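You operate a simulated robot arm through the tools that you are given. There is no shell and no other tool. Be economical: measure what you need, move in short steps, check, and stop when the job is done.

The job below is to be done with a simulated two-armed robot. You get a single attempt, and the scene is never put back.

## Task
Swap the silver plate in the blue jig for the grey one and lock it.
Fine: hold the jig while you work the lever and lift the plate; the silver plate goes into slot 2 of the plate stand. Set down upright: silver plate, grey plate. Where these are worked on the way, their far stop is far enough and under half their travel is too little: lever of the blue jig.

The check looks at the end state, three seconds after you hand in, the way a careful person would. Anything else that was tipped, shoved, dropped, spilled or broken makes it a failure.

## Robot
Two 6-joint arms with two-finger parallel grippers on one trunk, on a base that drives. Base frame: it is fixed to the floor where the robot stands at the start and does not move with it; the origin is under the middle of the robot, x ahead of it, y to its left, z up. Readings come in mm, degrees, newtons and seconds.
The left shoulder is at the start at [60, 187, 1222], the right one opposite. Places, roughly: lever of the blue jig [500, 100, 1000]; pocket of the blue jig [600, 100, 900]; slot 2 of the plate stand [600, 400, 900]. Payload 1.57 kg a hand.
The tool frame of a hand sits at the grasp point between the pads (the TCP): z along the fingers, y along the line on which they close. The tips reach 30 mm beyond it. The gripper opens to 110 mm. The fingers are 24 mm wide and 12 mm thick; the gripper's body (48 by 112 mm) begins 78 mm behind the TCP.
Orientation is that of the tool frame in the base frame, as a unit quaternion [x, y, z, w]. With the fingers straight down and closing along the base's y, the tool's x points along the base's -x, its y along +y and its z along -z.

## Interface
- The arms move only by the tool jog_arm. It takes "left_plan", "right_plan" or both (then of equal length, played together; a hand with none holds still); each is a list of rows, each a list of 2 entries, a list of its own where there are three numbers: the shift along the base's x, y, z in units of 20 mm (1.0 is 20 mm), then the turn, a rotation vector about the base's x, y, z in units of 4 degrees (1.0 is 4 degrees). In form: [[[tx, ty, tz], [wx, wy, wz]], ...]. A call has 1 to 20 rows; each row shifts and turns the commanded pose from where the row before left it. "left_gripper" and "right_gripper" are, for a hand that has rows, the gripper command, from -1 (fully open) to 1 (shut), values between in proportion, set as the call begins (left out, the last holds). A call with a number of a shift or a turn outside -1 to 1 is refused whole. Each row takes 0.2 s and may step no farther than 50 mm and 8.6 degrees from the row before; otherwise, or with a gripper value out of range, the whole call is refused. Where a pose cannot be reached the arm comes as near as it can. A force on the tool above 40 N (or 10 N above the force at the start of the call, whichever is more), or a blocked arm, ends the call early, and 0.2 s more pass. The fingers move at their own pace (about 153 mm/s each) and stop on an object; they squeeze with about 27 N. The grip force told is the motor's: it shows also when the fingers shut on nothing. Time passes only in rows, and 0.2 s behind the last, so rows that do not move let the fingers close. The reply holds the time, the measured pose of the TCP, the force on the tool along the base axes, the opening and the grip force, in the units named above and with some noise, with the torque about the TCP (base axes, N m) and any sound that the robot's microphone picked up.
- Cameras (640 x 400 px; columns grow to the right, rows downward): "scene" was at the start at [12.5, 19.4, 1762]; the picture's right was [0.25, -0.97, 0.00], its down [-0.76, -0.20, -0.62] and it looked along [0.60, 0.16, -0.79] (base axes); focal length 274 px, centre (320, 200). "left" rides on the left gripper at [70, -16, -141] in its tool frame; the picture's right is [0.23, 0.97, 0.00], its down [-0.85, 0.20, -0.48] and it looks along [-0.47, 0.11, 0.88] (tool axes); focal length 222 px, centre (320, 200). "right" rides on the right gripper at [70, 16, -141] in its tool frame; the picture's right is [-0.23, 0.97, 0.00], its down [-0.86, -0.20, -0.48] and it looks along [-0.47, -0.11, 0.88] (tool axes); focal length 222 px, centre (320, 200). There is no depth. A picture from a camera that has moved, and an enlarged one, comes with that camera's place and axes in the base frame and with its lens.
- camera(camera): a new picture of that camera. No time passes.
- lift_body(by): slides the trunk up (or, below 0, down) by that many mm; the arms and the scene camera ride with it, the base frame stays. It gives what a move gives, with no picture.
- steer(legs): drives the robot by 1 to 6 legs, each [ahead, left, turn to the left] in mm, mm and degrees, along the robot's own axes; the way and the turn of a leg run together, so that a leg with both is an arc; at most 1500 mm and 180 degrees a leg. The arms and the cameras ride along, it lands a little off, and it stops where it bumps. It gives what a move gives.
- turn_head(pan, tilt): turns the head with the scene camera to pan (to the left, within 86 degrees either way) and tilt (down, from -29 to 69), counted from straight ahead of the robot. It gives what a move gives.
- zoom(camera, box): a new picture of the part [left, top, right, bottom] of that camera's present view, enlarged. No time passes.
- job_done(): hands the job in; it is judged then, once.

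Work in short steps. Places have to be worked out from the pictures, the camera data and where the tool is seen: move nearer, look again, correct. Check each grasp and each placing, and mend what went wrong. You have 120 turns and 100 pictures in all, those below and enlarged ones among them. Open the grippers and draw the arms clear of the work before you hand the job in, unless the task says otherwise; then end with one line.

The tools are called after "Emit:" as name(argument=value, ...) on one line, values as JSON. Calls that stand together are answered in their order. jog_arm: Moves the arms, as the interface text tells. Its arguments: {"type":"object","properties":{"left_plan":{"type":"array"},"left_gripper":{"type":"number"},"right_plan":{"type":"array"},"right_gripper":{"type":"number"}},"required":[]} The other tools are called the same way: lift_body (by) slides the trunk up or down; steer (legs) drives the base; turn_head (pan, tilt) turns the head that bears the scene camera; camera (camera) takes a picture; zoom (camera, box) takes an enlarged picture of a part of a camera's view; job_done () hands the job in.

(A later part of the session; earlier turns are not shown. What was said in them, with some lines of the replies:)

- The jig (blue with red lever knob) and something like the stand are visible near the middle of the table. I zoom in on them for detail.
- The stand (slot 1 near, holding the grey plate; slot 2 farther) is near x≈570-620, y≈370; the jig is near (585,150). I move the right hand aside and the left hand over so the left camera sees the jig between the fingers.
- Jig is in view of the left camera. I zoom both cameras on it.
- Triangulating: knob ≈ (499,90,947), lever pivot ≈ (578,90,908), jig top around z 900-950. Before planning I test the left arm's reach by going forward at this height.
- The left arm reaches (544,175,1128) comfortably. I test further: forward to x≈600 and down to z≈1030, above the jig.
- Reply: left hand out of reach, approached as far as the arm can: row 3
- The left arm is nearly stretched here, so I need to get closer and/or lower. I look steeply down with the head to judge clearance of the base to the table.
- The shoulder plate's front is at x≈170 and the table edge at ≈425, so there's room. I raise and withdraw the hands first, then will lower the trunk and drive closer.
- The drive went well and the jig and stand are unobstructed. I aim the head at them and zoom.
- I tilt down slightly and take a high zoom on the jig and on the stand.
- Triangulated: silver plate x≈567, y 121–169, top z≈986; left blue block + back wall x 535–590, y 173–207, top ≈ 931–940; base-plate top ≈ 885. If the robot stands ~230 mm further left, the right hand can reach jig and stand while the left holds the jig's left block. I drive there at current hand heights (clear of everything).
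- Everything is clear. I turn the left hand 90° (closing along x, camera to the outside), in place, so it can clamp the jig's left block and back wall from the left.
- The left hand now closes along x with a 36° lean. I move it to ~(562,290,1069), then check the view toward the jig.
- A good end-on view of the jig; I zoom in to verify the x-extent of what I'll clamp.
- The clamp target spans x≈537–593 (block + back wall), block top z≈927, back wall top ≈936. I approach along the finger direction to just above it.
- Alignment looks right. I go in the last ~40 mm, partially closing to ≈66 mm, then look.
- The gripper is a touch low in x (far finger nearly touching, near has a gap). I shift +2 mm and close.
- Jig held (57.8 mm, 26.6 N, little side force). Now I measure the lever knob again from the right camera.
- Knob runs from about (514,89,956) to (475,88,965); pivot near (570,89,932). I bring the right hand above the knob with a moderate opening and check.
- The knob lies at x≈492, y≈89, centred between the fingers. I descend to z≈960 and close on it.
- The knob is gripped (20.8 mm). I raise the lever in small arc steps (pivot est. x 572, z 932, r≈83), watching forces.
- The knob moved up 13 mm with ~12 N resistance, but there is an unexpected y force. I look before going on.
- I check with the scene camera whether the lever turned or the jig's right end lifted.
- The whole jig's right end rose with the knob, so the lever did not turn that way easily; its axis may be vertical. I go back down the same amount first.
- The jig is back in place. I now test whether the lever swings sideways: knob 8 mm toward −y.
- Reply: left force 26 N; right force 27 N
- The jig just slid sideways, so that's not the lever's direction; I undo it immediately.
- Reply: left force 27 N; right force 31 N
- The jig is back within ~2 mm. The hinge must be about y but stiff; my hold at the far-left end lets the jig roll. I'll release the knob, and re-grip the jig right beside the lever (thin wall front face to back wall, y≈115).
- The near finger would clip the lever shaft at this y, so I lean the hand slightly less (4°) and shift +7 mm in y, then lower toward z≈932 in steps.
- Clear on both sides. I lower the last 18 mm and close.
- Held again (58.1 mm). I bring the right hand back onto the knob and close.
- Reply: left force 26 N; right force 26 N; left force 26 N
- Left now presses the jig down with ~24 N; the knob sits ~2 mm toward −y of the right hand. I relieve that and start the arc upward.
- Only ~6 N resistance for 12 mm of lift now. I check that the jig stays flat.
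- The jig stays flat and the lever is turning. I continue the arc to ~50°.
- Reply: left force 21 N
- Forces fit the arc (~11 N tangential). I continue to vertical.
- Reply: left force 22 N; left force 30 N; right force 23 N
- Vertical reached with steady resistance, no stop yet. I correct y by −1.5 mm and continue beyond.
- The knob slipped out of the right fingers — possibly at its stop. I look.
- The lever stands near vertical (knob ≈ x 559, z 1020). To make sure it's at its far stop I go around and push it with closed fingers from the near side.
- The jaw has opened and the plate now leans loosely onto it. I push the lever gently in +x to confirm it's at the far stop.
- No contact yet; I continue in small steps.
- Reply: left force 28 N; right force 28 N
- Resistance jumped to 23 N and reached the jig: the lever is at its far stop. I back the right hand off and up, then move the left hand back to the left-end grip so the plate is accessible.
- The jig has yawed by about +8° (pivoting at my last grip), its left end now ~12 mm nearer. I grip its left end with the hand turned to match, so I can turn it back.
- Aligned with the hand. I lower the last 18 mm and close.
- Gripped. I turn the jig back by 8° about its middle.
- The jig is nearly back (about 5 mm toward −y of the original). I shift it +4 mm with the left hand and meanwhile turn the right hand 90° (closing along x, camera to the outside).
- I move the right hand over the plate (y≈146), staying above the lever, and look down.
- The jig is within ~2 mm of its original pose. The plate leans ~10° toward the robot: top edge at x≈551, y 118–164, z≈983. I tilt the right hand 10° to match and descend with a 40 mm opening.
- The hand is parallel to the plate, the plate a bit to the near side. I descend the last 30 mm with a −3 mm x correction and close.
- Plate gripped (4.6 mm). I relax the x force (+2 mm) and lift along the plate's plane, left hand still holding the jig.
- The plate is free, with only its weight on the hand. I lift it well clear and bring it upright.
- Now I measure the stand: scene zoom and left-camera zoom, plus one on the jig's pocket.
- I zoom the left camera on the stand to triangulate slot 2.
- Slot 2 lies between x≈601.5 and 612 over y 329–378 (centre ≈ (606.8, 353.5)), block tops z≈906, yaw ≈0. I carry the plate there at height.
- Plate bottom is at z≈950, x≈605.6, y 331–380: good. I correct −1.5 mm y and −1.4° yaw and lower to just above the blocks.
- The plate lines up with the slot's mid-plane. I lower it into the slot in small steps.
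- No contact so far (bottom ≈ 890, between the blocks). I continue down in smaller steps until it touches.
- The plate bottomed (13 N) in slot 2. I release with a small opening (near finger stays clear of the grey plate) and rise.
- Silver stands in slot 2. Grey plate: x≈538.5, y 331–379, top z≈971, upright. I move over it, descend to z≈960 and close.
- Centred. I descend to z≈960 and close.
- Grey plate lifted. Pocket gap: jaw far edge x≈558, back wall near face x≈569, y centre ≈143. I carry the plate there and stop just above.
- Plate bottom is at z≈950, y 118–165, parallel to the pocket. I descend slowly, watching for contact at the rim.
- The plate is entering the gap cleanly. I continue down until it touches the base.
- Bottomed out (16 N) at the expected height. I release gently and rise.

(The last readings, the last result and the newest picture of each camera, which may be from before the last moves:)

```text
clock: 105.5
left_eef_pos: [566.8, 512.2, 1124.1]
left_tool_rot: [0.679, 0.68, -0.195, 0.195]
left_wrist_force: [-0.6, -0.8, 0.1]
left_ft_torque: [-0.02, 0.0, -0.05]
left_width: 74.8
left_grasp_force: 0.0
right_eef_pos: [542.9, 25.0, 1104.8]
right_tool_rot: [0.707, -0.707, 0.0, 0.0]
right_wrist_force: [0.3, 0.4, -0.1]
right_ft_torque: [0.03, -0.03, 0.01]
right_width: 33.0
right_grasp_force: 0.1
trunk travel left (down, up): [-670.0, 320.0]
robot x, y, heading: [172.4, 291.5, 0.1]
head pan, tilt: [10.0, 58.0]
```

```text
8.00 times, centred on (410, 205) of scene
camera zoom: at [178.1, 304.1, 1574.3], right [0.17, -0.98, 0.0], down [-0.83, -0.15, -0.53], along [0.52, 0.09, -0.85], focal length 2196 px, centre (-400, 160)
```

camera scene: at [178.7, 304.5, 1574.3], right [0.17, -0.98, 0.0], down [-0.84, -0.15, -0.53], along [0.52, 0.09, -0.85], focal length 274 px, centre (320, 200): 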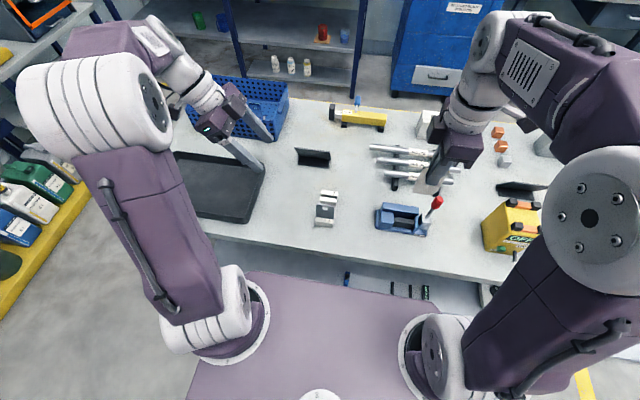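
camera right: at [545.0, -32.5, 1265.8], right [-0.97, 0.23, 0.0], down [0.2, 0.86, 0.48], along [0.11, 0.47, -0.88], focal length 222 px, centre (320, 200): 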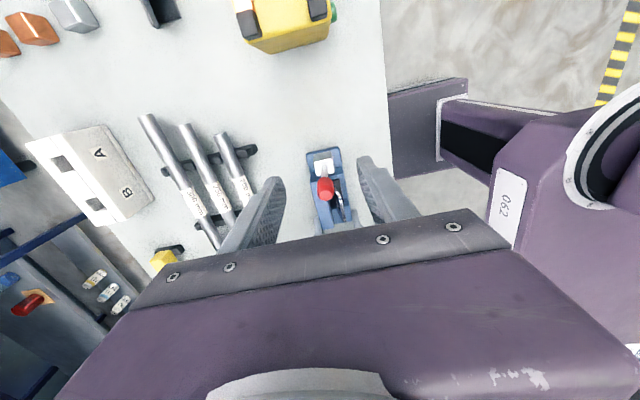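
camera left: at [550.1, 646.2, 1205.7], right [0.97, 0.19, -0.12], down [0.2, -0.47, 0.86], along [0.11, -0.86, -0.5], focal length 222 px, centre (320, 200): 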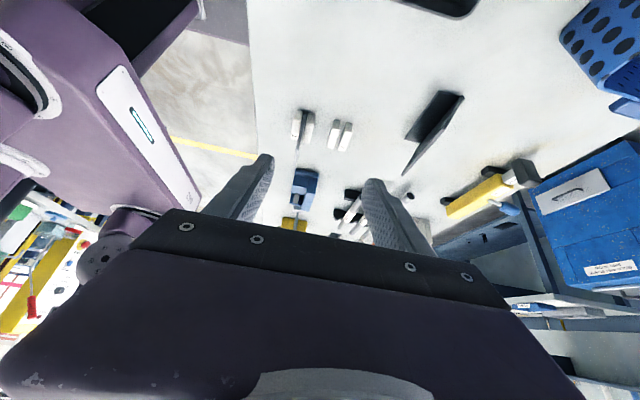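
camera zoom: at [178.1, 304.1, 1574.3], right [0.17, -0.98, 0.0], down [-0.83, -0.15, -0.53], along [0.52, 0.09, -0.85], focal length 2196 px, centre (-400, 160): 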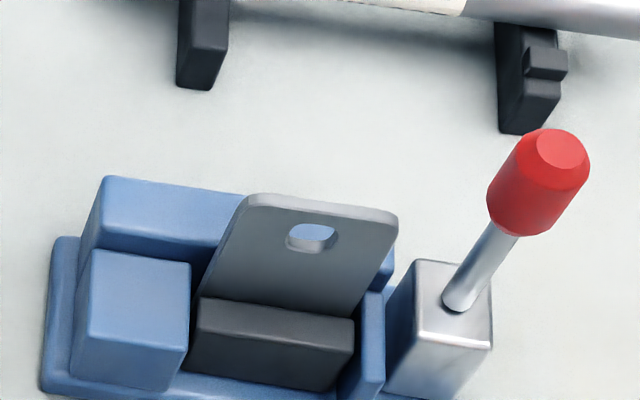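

Grey plate stands in the open jig, which hasn't moved. Now the left hand returns toward the jig (high path) while the right hand turns back to y-closing.

Emit:
jog_arm(left_plan=[[[0, -1, 0], [0, 0, 0]], [[0, -1, 0], [0, 0, 0]], [[0, -1, 0], [0, 0, 0]], [[0, -1, 0], [0, 0, 0]], [[0, -1, 0], [0, 0, 0]], [[0, -1, 0], [0, 0, 0]], [[0, -1, 0], [0, 0, 0]], [[0, -1, 0], [0, 0, 0]], [[0, -1, 0], [0, 0, 0]], [[0, -1, 0], [0, 0, 0]], [[0, -1, 0], [0, 0, 0]], [[0, -1, 0], [0, 0, 0]], [[0, -1, 0], [0, 0, 0]], [[0, -1, 0], [0, 0, 0]], [[0, -1, 0], [0, 0, 0]], [[0, 0, -1], [0, 0, 0]], [[0, 0, -1], [0, 0, 0]], [[0, 0, -1], [0, 0, 0]], [[0, 0, -1], [0, 0, 0]], [[0, 0, -1], [0, 0, 0]]], right_plan=[[[0, 0, 0], [0, 0, -1]], [[0, 0, 0], [0, 0, -1]], [[0, 0, 0], [0, 0, -1]], [[0, 0, 0], [0, 0, -1]], [[0, 0, 0], [0, 0, -1]], [[0, 0, 0], [0, 0, -1]], [[0, 0, 0], [0, 0, -1]], [[0, 0, 0], [0, 0, -1]], [[0, 0, 0], [0, 0, -1]], [[0, 0, 0], [0, 0, -1]], [[0, 0, 0], [0, 0, -1]], [[0, 0, 0], [0, 0, -1]], [[0, 0, 0], [0, 0, -1]], [[0, 0, 0], [0, 0, -1]], [[0, 0, 0], [0, 0, -1]], [[0, 0, 0], [0, 0, -1]], [[0, 0, 0], [0, 0, -1]], [[0, 0, 0], [0, 0, -1]], [[0, 0, 0], [0, 0, -1]], [[0, 0, 0], [0, 0, -1]]])

Emit:
jog_arm(left_plan=[[[0, -1, 0], [0, 0, 0]], [[0, -1, 0], [0, 0, 0]], [[0, -1, 0], [0, 0, 0]], [[0, -1, 0], [0, 0, 0]], [[0, -0.4, 0], [0, 0, 0]], [[0, 0, -0.75], [0, 0, 0]], [[0, 0, -0.75], [0, 0, 0]]], right_plan=[[[0, 0, 0], [0, 0, -1]], [[0, 0, 0], [0, 0, -1]], [[0, 0, 0], [0, 0, -0.5]], [[0, 0, 0], [0, 0, 0]], [[0, 0, 0], [0, 0, 0]], [[0, 0, 0], [0, 0, 0]], [[0, 0, 0], [0, 0, 0]]])

Emit:
zoom(camera="left", box=[200, 60, 440, 210])

```text
clock: 109.7
left_eef_pos: [566.6, 209.9, 1021.7]
left_tool_rot: [0.679, 0.681, -0.195, 0.195]
left_wrist_force: [-0.2, 0.3, -0.6]
left_ft_torque: [0.02, 0.02, 0.04]
left_width: 74.8
left_grasp_force: 0.1
right_eef_pos: [544.5, 23.7, 1105.7]
right_tool_rot: [-0.087, 0.996, 0.001, 0.0]
right_wrist_force: [0.3, 0.6, 0.1]
right_ft_torque: [0.02, -0.02, 0.0]
right_width: 32.9
right_grasp_force: 0.0
trunk travel left (down, up): [-670.0, 320.0]
robot x, y, heading: [168.5, 295.8, 0.2]
head pan, tilt: [10.0, 58.0]
```

```text
clock: 111.3
left_eef_pos: [566.0, 123.9, 993.0]
left_tool_rot: [0.68, 0.68, -0.195, 0.195]
left_wrist_force: [0.2, 0.1, -0.3]
left_ft_torque: [0.0, -0.02, -0.02]
left_width: 74.5
left_grasp_force: 0.1
right_eef_pos: [545.1, 23.6, 1105.9]
right_tool_rot: [0.0, 1.0, 0.0, 0.0]
right_wrist_force: [0.1, 0.4, 0.2]
right_ft_torque: [-0.01, -0.02, -0.02]
right_width: 32.8
right_grasp_force: 0.1
trunk travel left (down, up): [-670.0, 320.0]
robot x, y, heading: [172.1, 290.6, -0.1]
head pan, tilt: [10.0, 58.0]
```

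```text
2.67 times, centred on (320, 135) of left
camera zoom: at [550.0, 256.9, 1076.3], right [0.97, 0.19, -0.12], down [0.2, -0.47, 0.86], along [0.11, -0.86, -0.5], focal length 592 px, centre (320, 373)
```

zoom: 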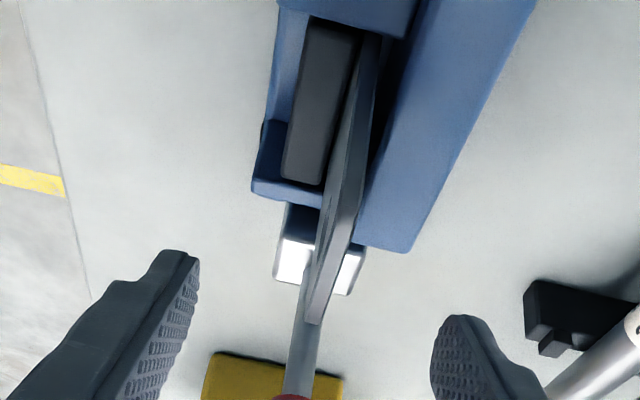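

Aligned as before, plate leaning slightly between the fingers. I lower to z≈931, close, and add a downward preload.

Emit:
jog_arm(left_plan=[[[0, 0, -0.8], [0, 0, 0]], [[0, 0, -0.8], [0, 0, 0]], [[0, 0, -0.8], [0, 0, 0]], [[0, 0, -0.65], [0, 0, 0]], [[0, 0, 0], [0, 0, 0]]])

Emit:
jog_arm(left_plan=[[[0, 0, 0], [0, 0, 0]], [[0, 0, 0], [0, 0, 0]], [[0, 0, 0], [0, 0, 0]]], left_gripper=1)

Emit:
jog_arm(left_plan=[[[0, 0, -0.2], [0, 0, 0]], [[0, 0, 0], [0, 0, 0]]])

Emit:
zoom(camera="scene", box=[380, 165, 460, 215])

```text
clock: 112.5
left_eef_pos: [566.5, 124.3, 933.3]
left_tool_rot: [0.679, 0.68, -0.195, 0.195]
left_wrist_force: [0.5, 0.0, -0.3]
left_ft_torque: [-0.01, 0.01, -0.04]
left_width: 74.8
left_grasp_force: 0.0
right_eef_pos: [545.2, 24.0, 1105.6]
right_tool_rot: [-0.001, 1.0, 0.0, 0.0]
right_wrist_force: [-0.6, -0.5, 0.2]
right_ft_torque: [0.01, -0.05, -0.03]
right_width: 33.1
right_grasp_force: 0.0
trunk travel left (down, up): [-670.0, 320.0]
robot x, y, heading: [170.8, 295.7, 0.2]
head pan, tilt: [10.0, 58.0]
```

```text
clock: 113.3
left_eef_pos: [565.4, 124.3, 933.0]
left_tool_rot: [0.679, 0.681, -0.195, 0.195]
left_wrist_force: [0.5, -0.3, 0.5]
left_ft_torque: [-0.04, 0.09, -0.12]
left_width: 58.2
left_grasp_force: 27.0
right_eef_pos: [543.6, 23.7, 1105.1]
right_tool_rot: [-0.001, 1.0, 0.0, -0.001]
right_wrist_force: [0.1, -0.4, 0.3]
right_ft_torque: [-0.02, -0.02, 0.01]
right_width: 33.0
right_grasp_force: 0.1
trunk travel left (down, up): [-670.0, 320.0]
robot x, y, heading: [174.1, 291.7, -0.1]
head pan, tilt: [10.0, 58.0]
```

```text
clock: 113.9
left_eef_pos: [566.1, 124.4, 933.6]
left_tool_rot: [0.678, 0.68, -0.195, 0.199]
left_wrist_force: [1.9, 1.4, 26.5]
left_ft_torque: [-0.17, 0.52, -0.38]
left_width: 57.8
left_grasp_force: 27.2
right_eef_pos: [542.9, 24.9, 1106.5]
right_tool_rot: [-0.001, 1.0, -0.001, 0.001]
right_wrist_force: [-1.4, 0.0, 0.0]
right_ft_torque: [-0.01, -0.02, -0.01]
right_width: 33.1
right_grasp_force: 0.1
trunk travel left (down, up): [-670.0, 320.0]
robot x, y, heading: [167.0, 293.2, 0.0]
head pan, tilt: [10.0, 58.0]
```

```text
8.00 times, centred on (420, 190) of scene
camera zoom: at [176.1, 306.6, 1574.6], right [0.18, -0.98, 0.0], down [-0.83, -0.15, -0.53], along [0.52, 0.09, -0.85], focal length 2196 px, centre (-480, 280)
```

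zoom: 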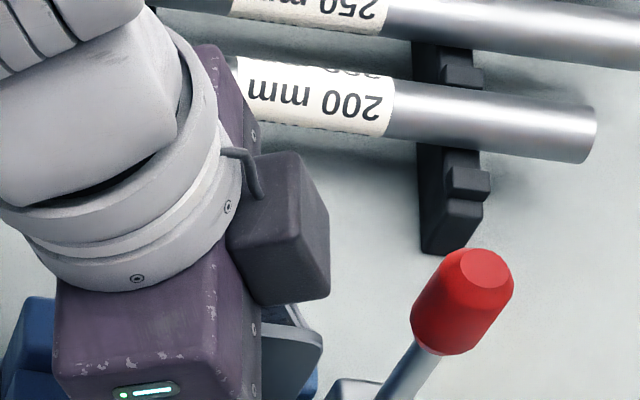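

Jig held with ~26 N downward. The knob is near (567,87,1015). I bring the right hand over it with a 40 mm opening and check.

Emit:
jog_arm(right_plan=[[[0.4, 1, 0], [0, 0, 0]], [[0.4, 1, 0], [0, 0, 0]], [[0.4, 1, 0], [0, 0, 0]], [[0, 0.15, -0.6], [0, 0, 0]]], right_gripper=0.27)

Emit:
zoom(camera="right", box=[220, 90, 420, 215])

```text
clock: 114.9
left_eef_pos: [566.0, 123.5, 929.3]
left_tool_rot: [0.679, 0.68, -0.195, 0.196]
left_wrist_force: [7.1, -1.5, 25.3]
left_ft_torque: [-0.34, 0.17, -0.13]
left_width: 58.0
left_grasp_force: 26.6
right_eef_pos: [568.2, 88.1, 1095.6]
right_tool_rot: [-0.001, 1.0, 0.0, -0.001]
right_wrist_force: [-0.5, -0.3, 0.1]
right_ft_torque: [0.03, 0.02, 0.01]
right_width: 40.2
right_grasp_force: 0.1
trunk travel left (down, up): [-670.0, 320.0]
robot x, y, heading: [173.6, 291.5, -0.3]
head pan, tilt: [10.0, 58.0]
```

```text
3.20 times, centred on (320, 152) of right
camera zoom: at [498.5, 104.6, 1236.3], right [0.23, 0.97, 0.0], down [0.85, -0.2, 0.48], along [0.47, -0.11, -0.88], focal length 711 px, centre (320, 352)
```

zoom: 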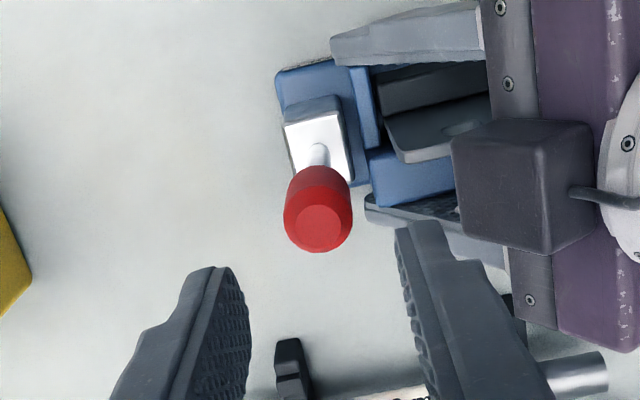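

Knob top at (565,88). I descend to z≈1015 with a −3 mm x correction and close.

Emit:
jog_arm(right_plan=[[[-0.04, 0, -1], [0, 0, 0]], [[-0.04, 0, -1], [0, 0, 0]], [[-0.04, 0, -1], [0, 0, 0]], [[-0.02, 0, -1], [0, 0, 0]], [[0, 0, 0], [0, 0, 0]]])

Emit:
jog_arm(right_plan=[[[0, 0, 0], [0, 0, 0]], [[0, 0, 0], [0, 0, 0]], [[0, 0, 0], [0, 0, 0]]], right_gripper=1)

```text
clock: 116.1
left_eef_pos: [565.2, 123.9, 929.6]
left_tool_rot: [0.679, 0.68, -0.195, 0.196]
left_wrist_force: [7.7, -2.5, 24.2]
left_ft_torque: [-0.29, 0.08, -0.14]
left_width: 57.7
left_grasp_force: 27.0
right_eef_pos: [565.7, 88.2, 1013.2]
right_tool_rot: [-0.001, 1.0, 0.0, 0.001]
right_wrist_force: [0.3, 0.1, -0.6]
right_ft_torque: [0.02, -0.02, 0.03]
right_width: 40.1
right_grasp_force: 0.2
trunk travel left (down, up): [-670.0, 320.0]
robot x, y, heading: [170.9, 290.2, 0.2]
head pan, tilt: [10.0, 58.0]
```

```text
clock: 116.9
left_eef_pos: [564.9, 124.2, 928.7]
left_tool_rot: [0.679, 0.68, -0.195, 0.195]
left_wrist_force: [7.1, -1.3, 26.5]
left_ft_torque: [-0.27, 0.06, -0.08]
left_width: 57.9
left_grasp_force: 27.1
right_eef_pos: [565.9, 86.9, 1015.1]
right_tool_rot: [-0.001, 1.0, 0.0, 0.0]
right_wrist_force: [-0.6, -0.7, 0.4]
right_ft_torque: [0.12, 0.0, 0.0]
right_width: 20.9
right_grasp_force: 27.3
trunk travel left (down, up): [-670.0, 320.0]
robot x, y, heading: [168.0, 293.0, 0.1]
head pan, tilt: [10.0, 58.0]
```

Knob gripped with no side load. I swing the lever back toward LOCK along the arc, first to ~70°.

Emit:
jog_arm(right_plan=[[[-0.3, 0, -0.02], [0, 0, 0]], [[-0.3, 0, -0.04], [0, 0, 0]], [[-0.34, 0, -0.07], [0, 0, 0]], [[-0.34, 0, -0.11], [0, 0, 0]]])

```text
clock: 117.9
left_eef_pos: [564.1, 124.2, 928.4]
left_tool_rot: [0.679, 0.681, -0.195, 0.193]
left_wrist_force: [-9.8, -0.6, 6.3]
left_ft_torque: [-0.27, 0.53, -0.6]
left_width: 57.6
left_grasp_force: 27.8
right_eef_pos: [539.3, 88.2, 1010.2]
right_tool_rot: [-0.001, 1.0, 0.0, 0.001]
right_wrist_force: [9.4, -2.2, 7.1]
right_ft_torque: [0.04, -0.86, -0.02]
right_width: 21.2
right_grasp_force: 27.1
trunk travel left (down, up): [-670.0, 320.0]
robot x, y, heading: [168.1, 295.1, 0.4]
head pan, tilt: [10.0, 58.0]
```

Steady ~11 N. I continue to ~40°.

Emit:
jog_arm(right_plan=[[[-0.32, 0, -0.14], [0, 0, 0]], [[-0.32, 0, -0.16], [0, 0, 0]], [[-0.3, 0, -0.19], [0, 0, 0]], [[-0.28, 0, -0.21], [0, 0, 0]], [[-0.26, 0, -0.24], [0, 0, 0]], [[-0.24, 0, -0.26], [0, 0, 0]]])

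```text
clock: 119.3
left_eef_pos: [566.4, 124.8, 928.6]
left_tool_rot: [0.679, 0.68, -0.195, 0.195]
left_wrist_force: [-13.0, 6.1, -3.4]
left_ft_torque: [0.4, 0.03, -0.57]
left_width: 57.6
left_grasp_force: 26.5
right_eef_pos: [505.5, 88.0, 984.4]
right_tool_rot: [-0.001, 1.0, 0.0, 0.001]
right_wrist_force: [11.1, -5.6, 6.4]
right_ft_torque: [-0.07, -0.82, -0.03]
right_width: 21.1
right_grasp_force: 26.7
trunk travel left (down, up): [-670.0, 320.0]
robot x, y, heading: [172.4, 291.1, 0.2]
head pan, tilt: [10.0, 58.0]
```

On track (e≈39°). I continue to ~20°, easing slightly inward.

Emit:
jog_arm(right_plan=[[[-0.18, 0, -0.29], [0, 0, 0]], [[-0.17, 0, -0.3], [0, 0, 0]], [[-0.14, 0, -0.32], [0, 0, 0]], [[-0.11, 0, -0.3], [0, 0, 0]]])

```text
clock: 120.3
left_eef_pos: [567.7, 123.9, 927.2]
left_tool_rot: [0.678, 0.681, -0.195, 0.195]
left_wrist_force: [1.2, 3.7, -13.4]
left_ft_torque: [0.2, -0.01, -0.24]
left_width: 57.7
left_grasp_force: 27.3
right_eef_pos: [493.6, 87.8, 958.5]
right_tool_rot: [0.0, 1.0, 0.0, -0.002]
right_wrist_force: [-1.3, -3.9, 11.4]
right_ft_torque: [0.02, -0.83, 0.03]
right_width: 21.1
right_grasp_force: 26.9
trunk travel left (down, up): [-670.0, 320.0]
robot x, y, heading: [170.2, 289.8, 0.1]
head pan, tilt: [10.0, 58.0]
```

Back at the original LOCK position (494,958). I press down a few mm more to make sure it's at its stop.

Emit:
jog_arm(right_plan=[[[-0.04, 0, -0.15], [0, 0, 0]], [[0, 0, 0], [0, 0, 0]]])

```text
clock: 120.9
left_eef_pos: [567.1, 123.5, 928.6]
left_tool_rot: [0.678, 0.681, -0.195, 0.195]
left_wrist_force: [8.1, 6.1, -13.2]
left_ft_torque: [0.16, 0.07, -0.12]
left_width: 57.7
left_grasp_force: 26.9
right_eef_pos: [493.1, 86.2, 957.5]
right_tool_rot: [-0.001, 1.0, 0.0, -0.002]
right_wrist_force: [-7.7, -6.4, 11.9]
right_ft_torque: [-0.03, -0.73, -0.01]
right_width: 21.0
right_grasp_force: 27.0
trunk travel left (down, up): [-670.0, 320.0]
robot x, y, heading: [171.7, 295.0, 0.2]
head pan, tilt: [10.0, 58.0]
```

Emit:
jog_arm(right_plan=[[[0.02, 0.05, -0.15], [0, 0, 0]], [[0, 0, -0.15], [0, 0, 0]], [[0, 0, 0], [0, 0, 0]]])

Emit:
zoom(camera="scene", box=[370, 180, 450, 230])

```text
clock: 121.7
left_eef_pos: [566.8, 123.2, 928.0]
left_tool_rot: [0.68, 0.68, -0.193, 0.195]
left_wrist_force: [18.2, 19.1, -12.9]
left_ft_torque: [0.19, -0.21, -0.32]
left_width: 58.0
left_grasp_force: 27.1
right_eef_pos: [491.8, 89.0, 951.5]
right_tool_rot: [-0.001, 1.0, 0.0, -0.001]
right_wrist_force: [-19.4, -20.3, 16.7]
right_ft_torque: [-0.02, -0.44, -0.35]
right_width: 21.4
right_grasp_force: 27.1
trunk travel left (down, up): [-670.0, 320.0]
robot x, y, heading: [170.1, 292.7, 0.1]
head pan, tilt: [10.0, 58.0]
```

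```text
8.00 times, centred on (410, 205) of scene
camera zoom: at [178.5, 304.4, 1574.3], right [0.17, -0.98, 0.0], down [-0.83, -0.15, -0.53], along [0.52, 0.09, -0.85], focal length 2196 px, centre (-400, 160)
```

zoom: 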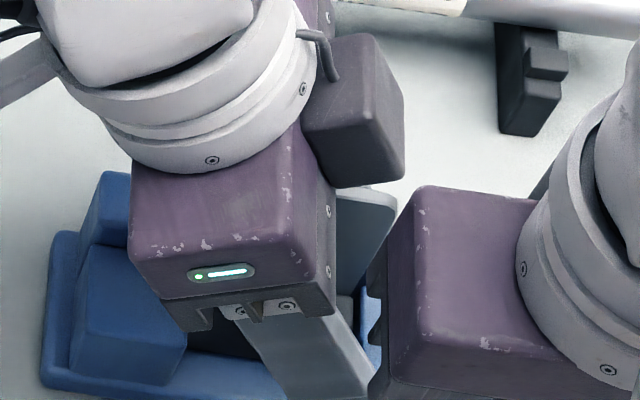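

Resistance is now rising in all axes, so it is at the stop. I release the knob and withdraw the right hand, then check.

Emit:
jog_arm(right_plan=[[[0, 0, 0.1], [0, 0, 0]], [[0, 0, 0], [0, 0, 0]], [[0, 0, 1], [0, 0, 0]], [[0, 0, 1], [0, 0, 0]], [[0, 0, 1], [0, 0, 0]], [[0, -0.5, 1], [0, 0, 0]], [[0, -1, 1], [0, 0, 0]], [[0, -1, 1], [0, 0, 0]], [[0, -1, 1], [0, 0, 0]], [[0, -1, 0], [0, 0, 0]], [[0, -1, 0], [0, 0, 0]], [[0, -1, 0], [0, 0, 0]]], right_gripper=0.1)

Emit:
zoom(camera="scene", box=[360, 180, 472, 250])

```text
clock: 124.3
left_eef_pos: [566.4, 123.0, 928.0]
left_tool_rot: [0.679, 0.68, -0.195, 0.194]
left_wrist_force: [0.4, 0.2, 0.6]
left_ft_torque: [0.22, 0.07, -0.08]
left_width: 58.0
left_grasp_force: 27.4
right_eef_pos: [491.1, -43.1, 1093.5]
right_tool_rot: [-0.001, 1.0, 0.001, 0.0]
right_wrist_force: [0.8, 0.6, -1.4]
right_ft_torque: [0.01, -0.03, -0.04]
right_width: 49.3
right_grasp_force: 0.0
trunk travel left (down, up): [-670.0, 320.0]
robot x, y, heading: [168.6, 293.6, 0.1]
head pan, tilt: [10.0, 58.0]
```

```text
5.71 times, centred on (416, 215) of scene
camera zoom: at [179.0, 304.2, 1574.3], right [0.17, -0.98, 0.0], down [-0.84, -0.15, -0.53], along [0.52, 0.09, -0.85], focal length 1569 px, centre (-229, 114)
```

zoom: 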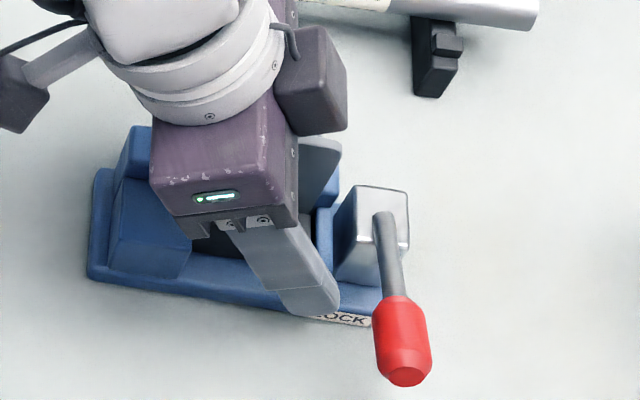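

The knob tip is back at its original locked spot (475, 87, 959). I open the left hand and withdraw it up and to the left.

Emit:
jog_arm(left_plan=[[[0, 0, 0], [0, 0, 0]], [[0, 0, 0], [0, 0, 0]], [[0, 0, 1], [0, 0, 0]], [[0, 0, 1], [0, 0, 0]], [[0, 0, 1], [0, 0, 0]], [[0, 0, 1], [0, 0, 0]], [[0, 0.5, 1], [0, 0, 0]], [[0, 0.5, 1], [0, 0, 0]], [[0, 0.5, 1], [0, 0, 0]], [[0, 1, 1], [0, 0, 0]], [[0, 1, 1], [0, 0, 0]], [[0, 1, 1], [0, 0, 0]], [[0, 1, 0], [0, 0, 0]], [[0, 1, 0], [0, 0, 0]], [[0, 1, 0], [0, 0, 0]], [[0, 1, 0], [0, 0, 0]], [[0, 1, 0], [0, 0, 0]], [[0, 1, 0], [0, 0, 0]], [[0, 1, 0], [0, 0, 0]], [[0, 1, 0], [0, 0, 0]]], left_gripper=-0.36)

Emit:
jog_arm(left_plan=[[[0, 1, 0], [0, 0, 0]], [[0, 1, 0], [0, 0, 0]], [[0, 1, 0], [0, 0, 0]], [[0, 1, 0], [0, 0, 0]], [[0, 1, 0], [0, 0, 0]], [[0, 1, 0], [0, 0, 0]], [[0, 1, 0], [0, 0, 0]]], left_gripper=-1, right_plan=[[[0, 0, 0], [0, 0, 0]], [[0, 0, 0], [0, 0, 0]], [[0, 0, 0], [0, 0, 0]], [[0, 0, 0], [0, 0, 0]], [[0, 0, 0], [0, 0, 0]], [[0, 0, 0], [0, 0, 0]], [[0, 0, 0], [0, 0, 0]]], right_gripper=-1)

Emit:
zoom(camera="scene", box=[370, 190, 450, 240])

Emit:
zoom(camera="scene", box=[280, 150, 440, 250])

```text
clock: 128.5
left_eef_pos: [565.5, 375.6, 1129.3]
left_tool_rot: [0.679, 0.68, -0.194, 0.196]
left_wrist_force: [-0.5, 0.0, 0.2]
left_ft_torque: [-0.02, 0.0, 0.04]
left_width: 74.5
left_grasp_force: 0.1
right_eef_pos: [492.5, -41.5, 1092.8]
right_tool_rot: [-0.001, 1.0, -0.001, 0.0]
right_wrist_force: [0.8, 0.7, -0.2]
right_ft_torque: [-0.01, -0.02, 0.0]
right_width: 49.6
right_grasp_force: 0.1
trunk travel left (down, up): [-670.0, 320.0]
robot x, y, heading: [170.3, 291.4, -0.1]
head pan, tilt: [10.0, 58.0]
```

```text
clock: 130.1
left_eef_pos: [567.3, 514.2, 1128.3]
left_tool_rot: [0.679, 0.68, -0.196, 0.196]
left_wrist_force: [-0.3, -0.1, -1.0]
left_ft_torque: [-0.02, -0.02, 0.02]
left_width: 109.9
left_grasp_force: 0.0
right_eef_pos: [491.7, -41.4, 1094.3]
right_tool_rot: [-0.001, 1.0, -0.001, 0.0]
right_wrist_force: [0.1, 0.2, -0.9]
right_ft_torque: [0.0, -0.01, 0.0]
right_width: 109.8
right_grasp_force: 0.0
trunk travel left (down, up): [-670.0, 320.0]
robot x, y, heading: [173.9, 292.5, 0.3]
head pan, tilt: [10.0, 58.0]
```

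```text
8.00 times, centred on (410, 215) of scene
camera zoom: at [178.7, 305.7, 1574.3], right [0.17, -0.98, 0.0], down [-0.83, -0.15, -0.53], along [0.52, 0.09, -0.85], focal length 2196 px, centre (-400, 80)
```

zoom: 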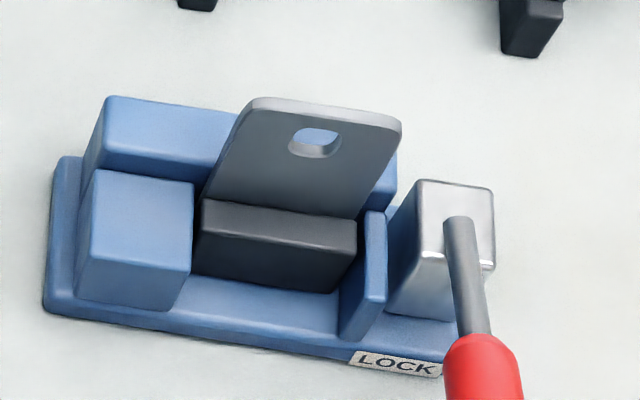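

```text
4.00 times, centred on (360, 200) of scene
camera zoom: at [178.7, 305.7, 1574.3], right [0.17, -0.98, 0.0], down [-0.83, -0.15, -0.53], along [0.52, 0.09, -0.85], focal length 1098 px, centre (160, 200)
```

zoom: 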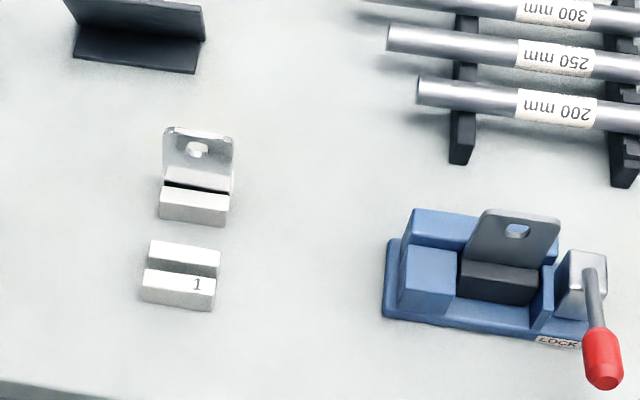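

Everything checks out: the grey plate stands upright in the jig with its top at x≈567 and z≈986, as the silver one did. The lever is at LOCK, silver is in slot 2, and both hands are open and clear. I hand in.

Emit:
job_done()

```text
The job is handed in.
```

The silver plate is in slot 2 of the stand, the grey plate is upright and locked in the blue jig, and both hands are open and clear. While I worked the lever the jig slid about 7 mm and later turned about 8°; I moved it back to within about 2 mm of where it started.
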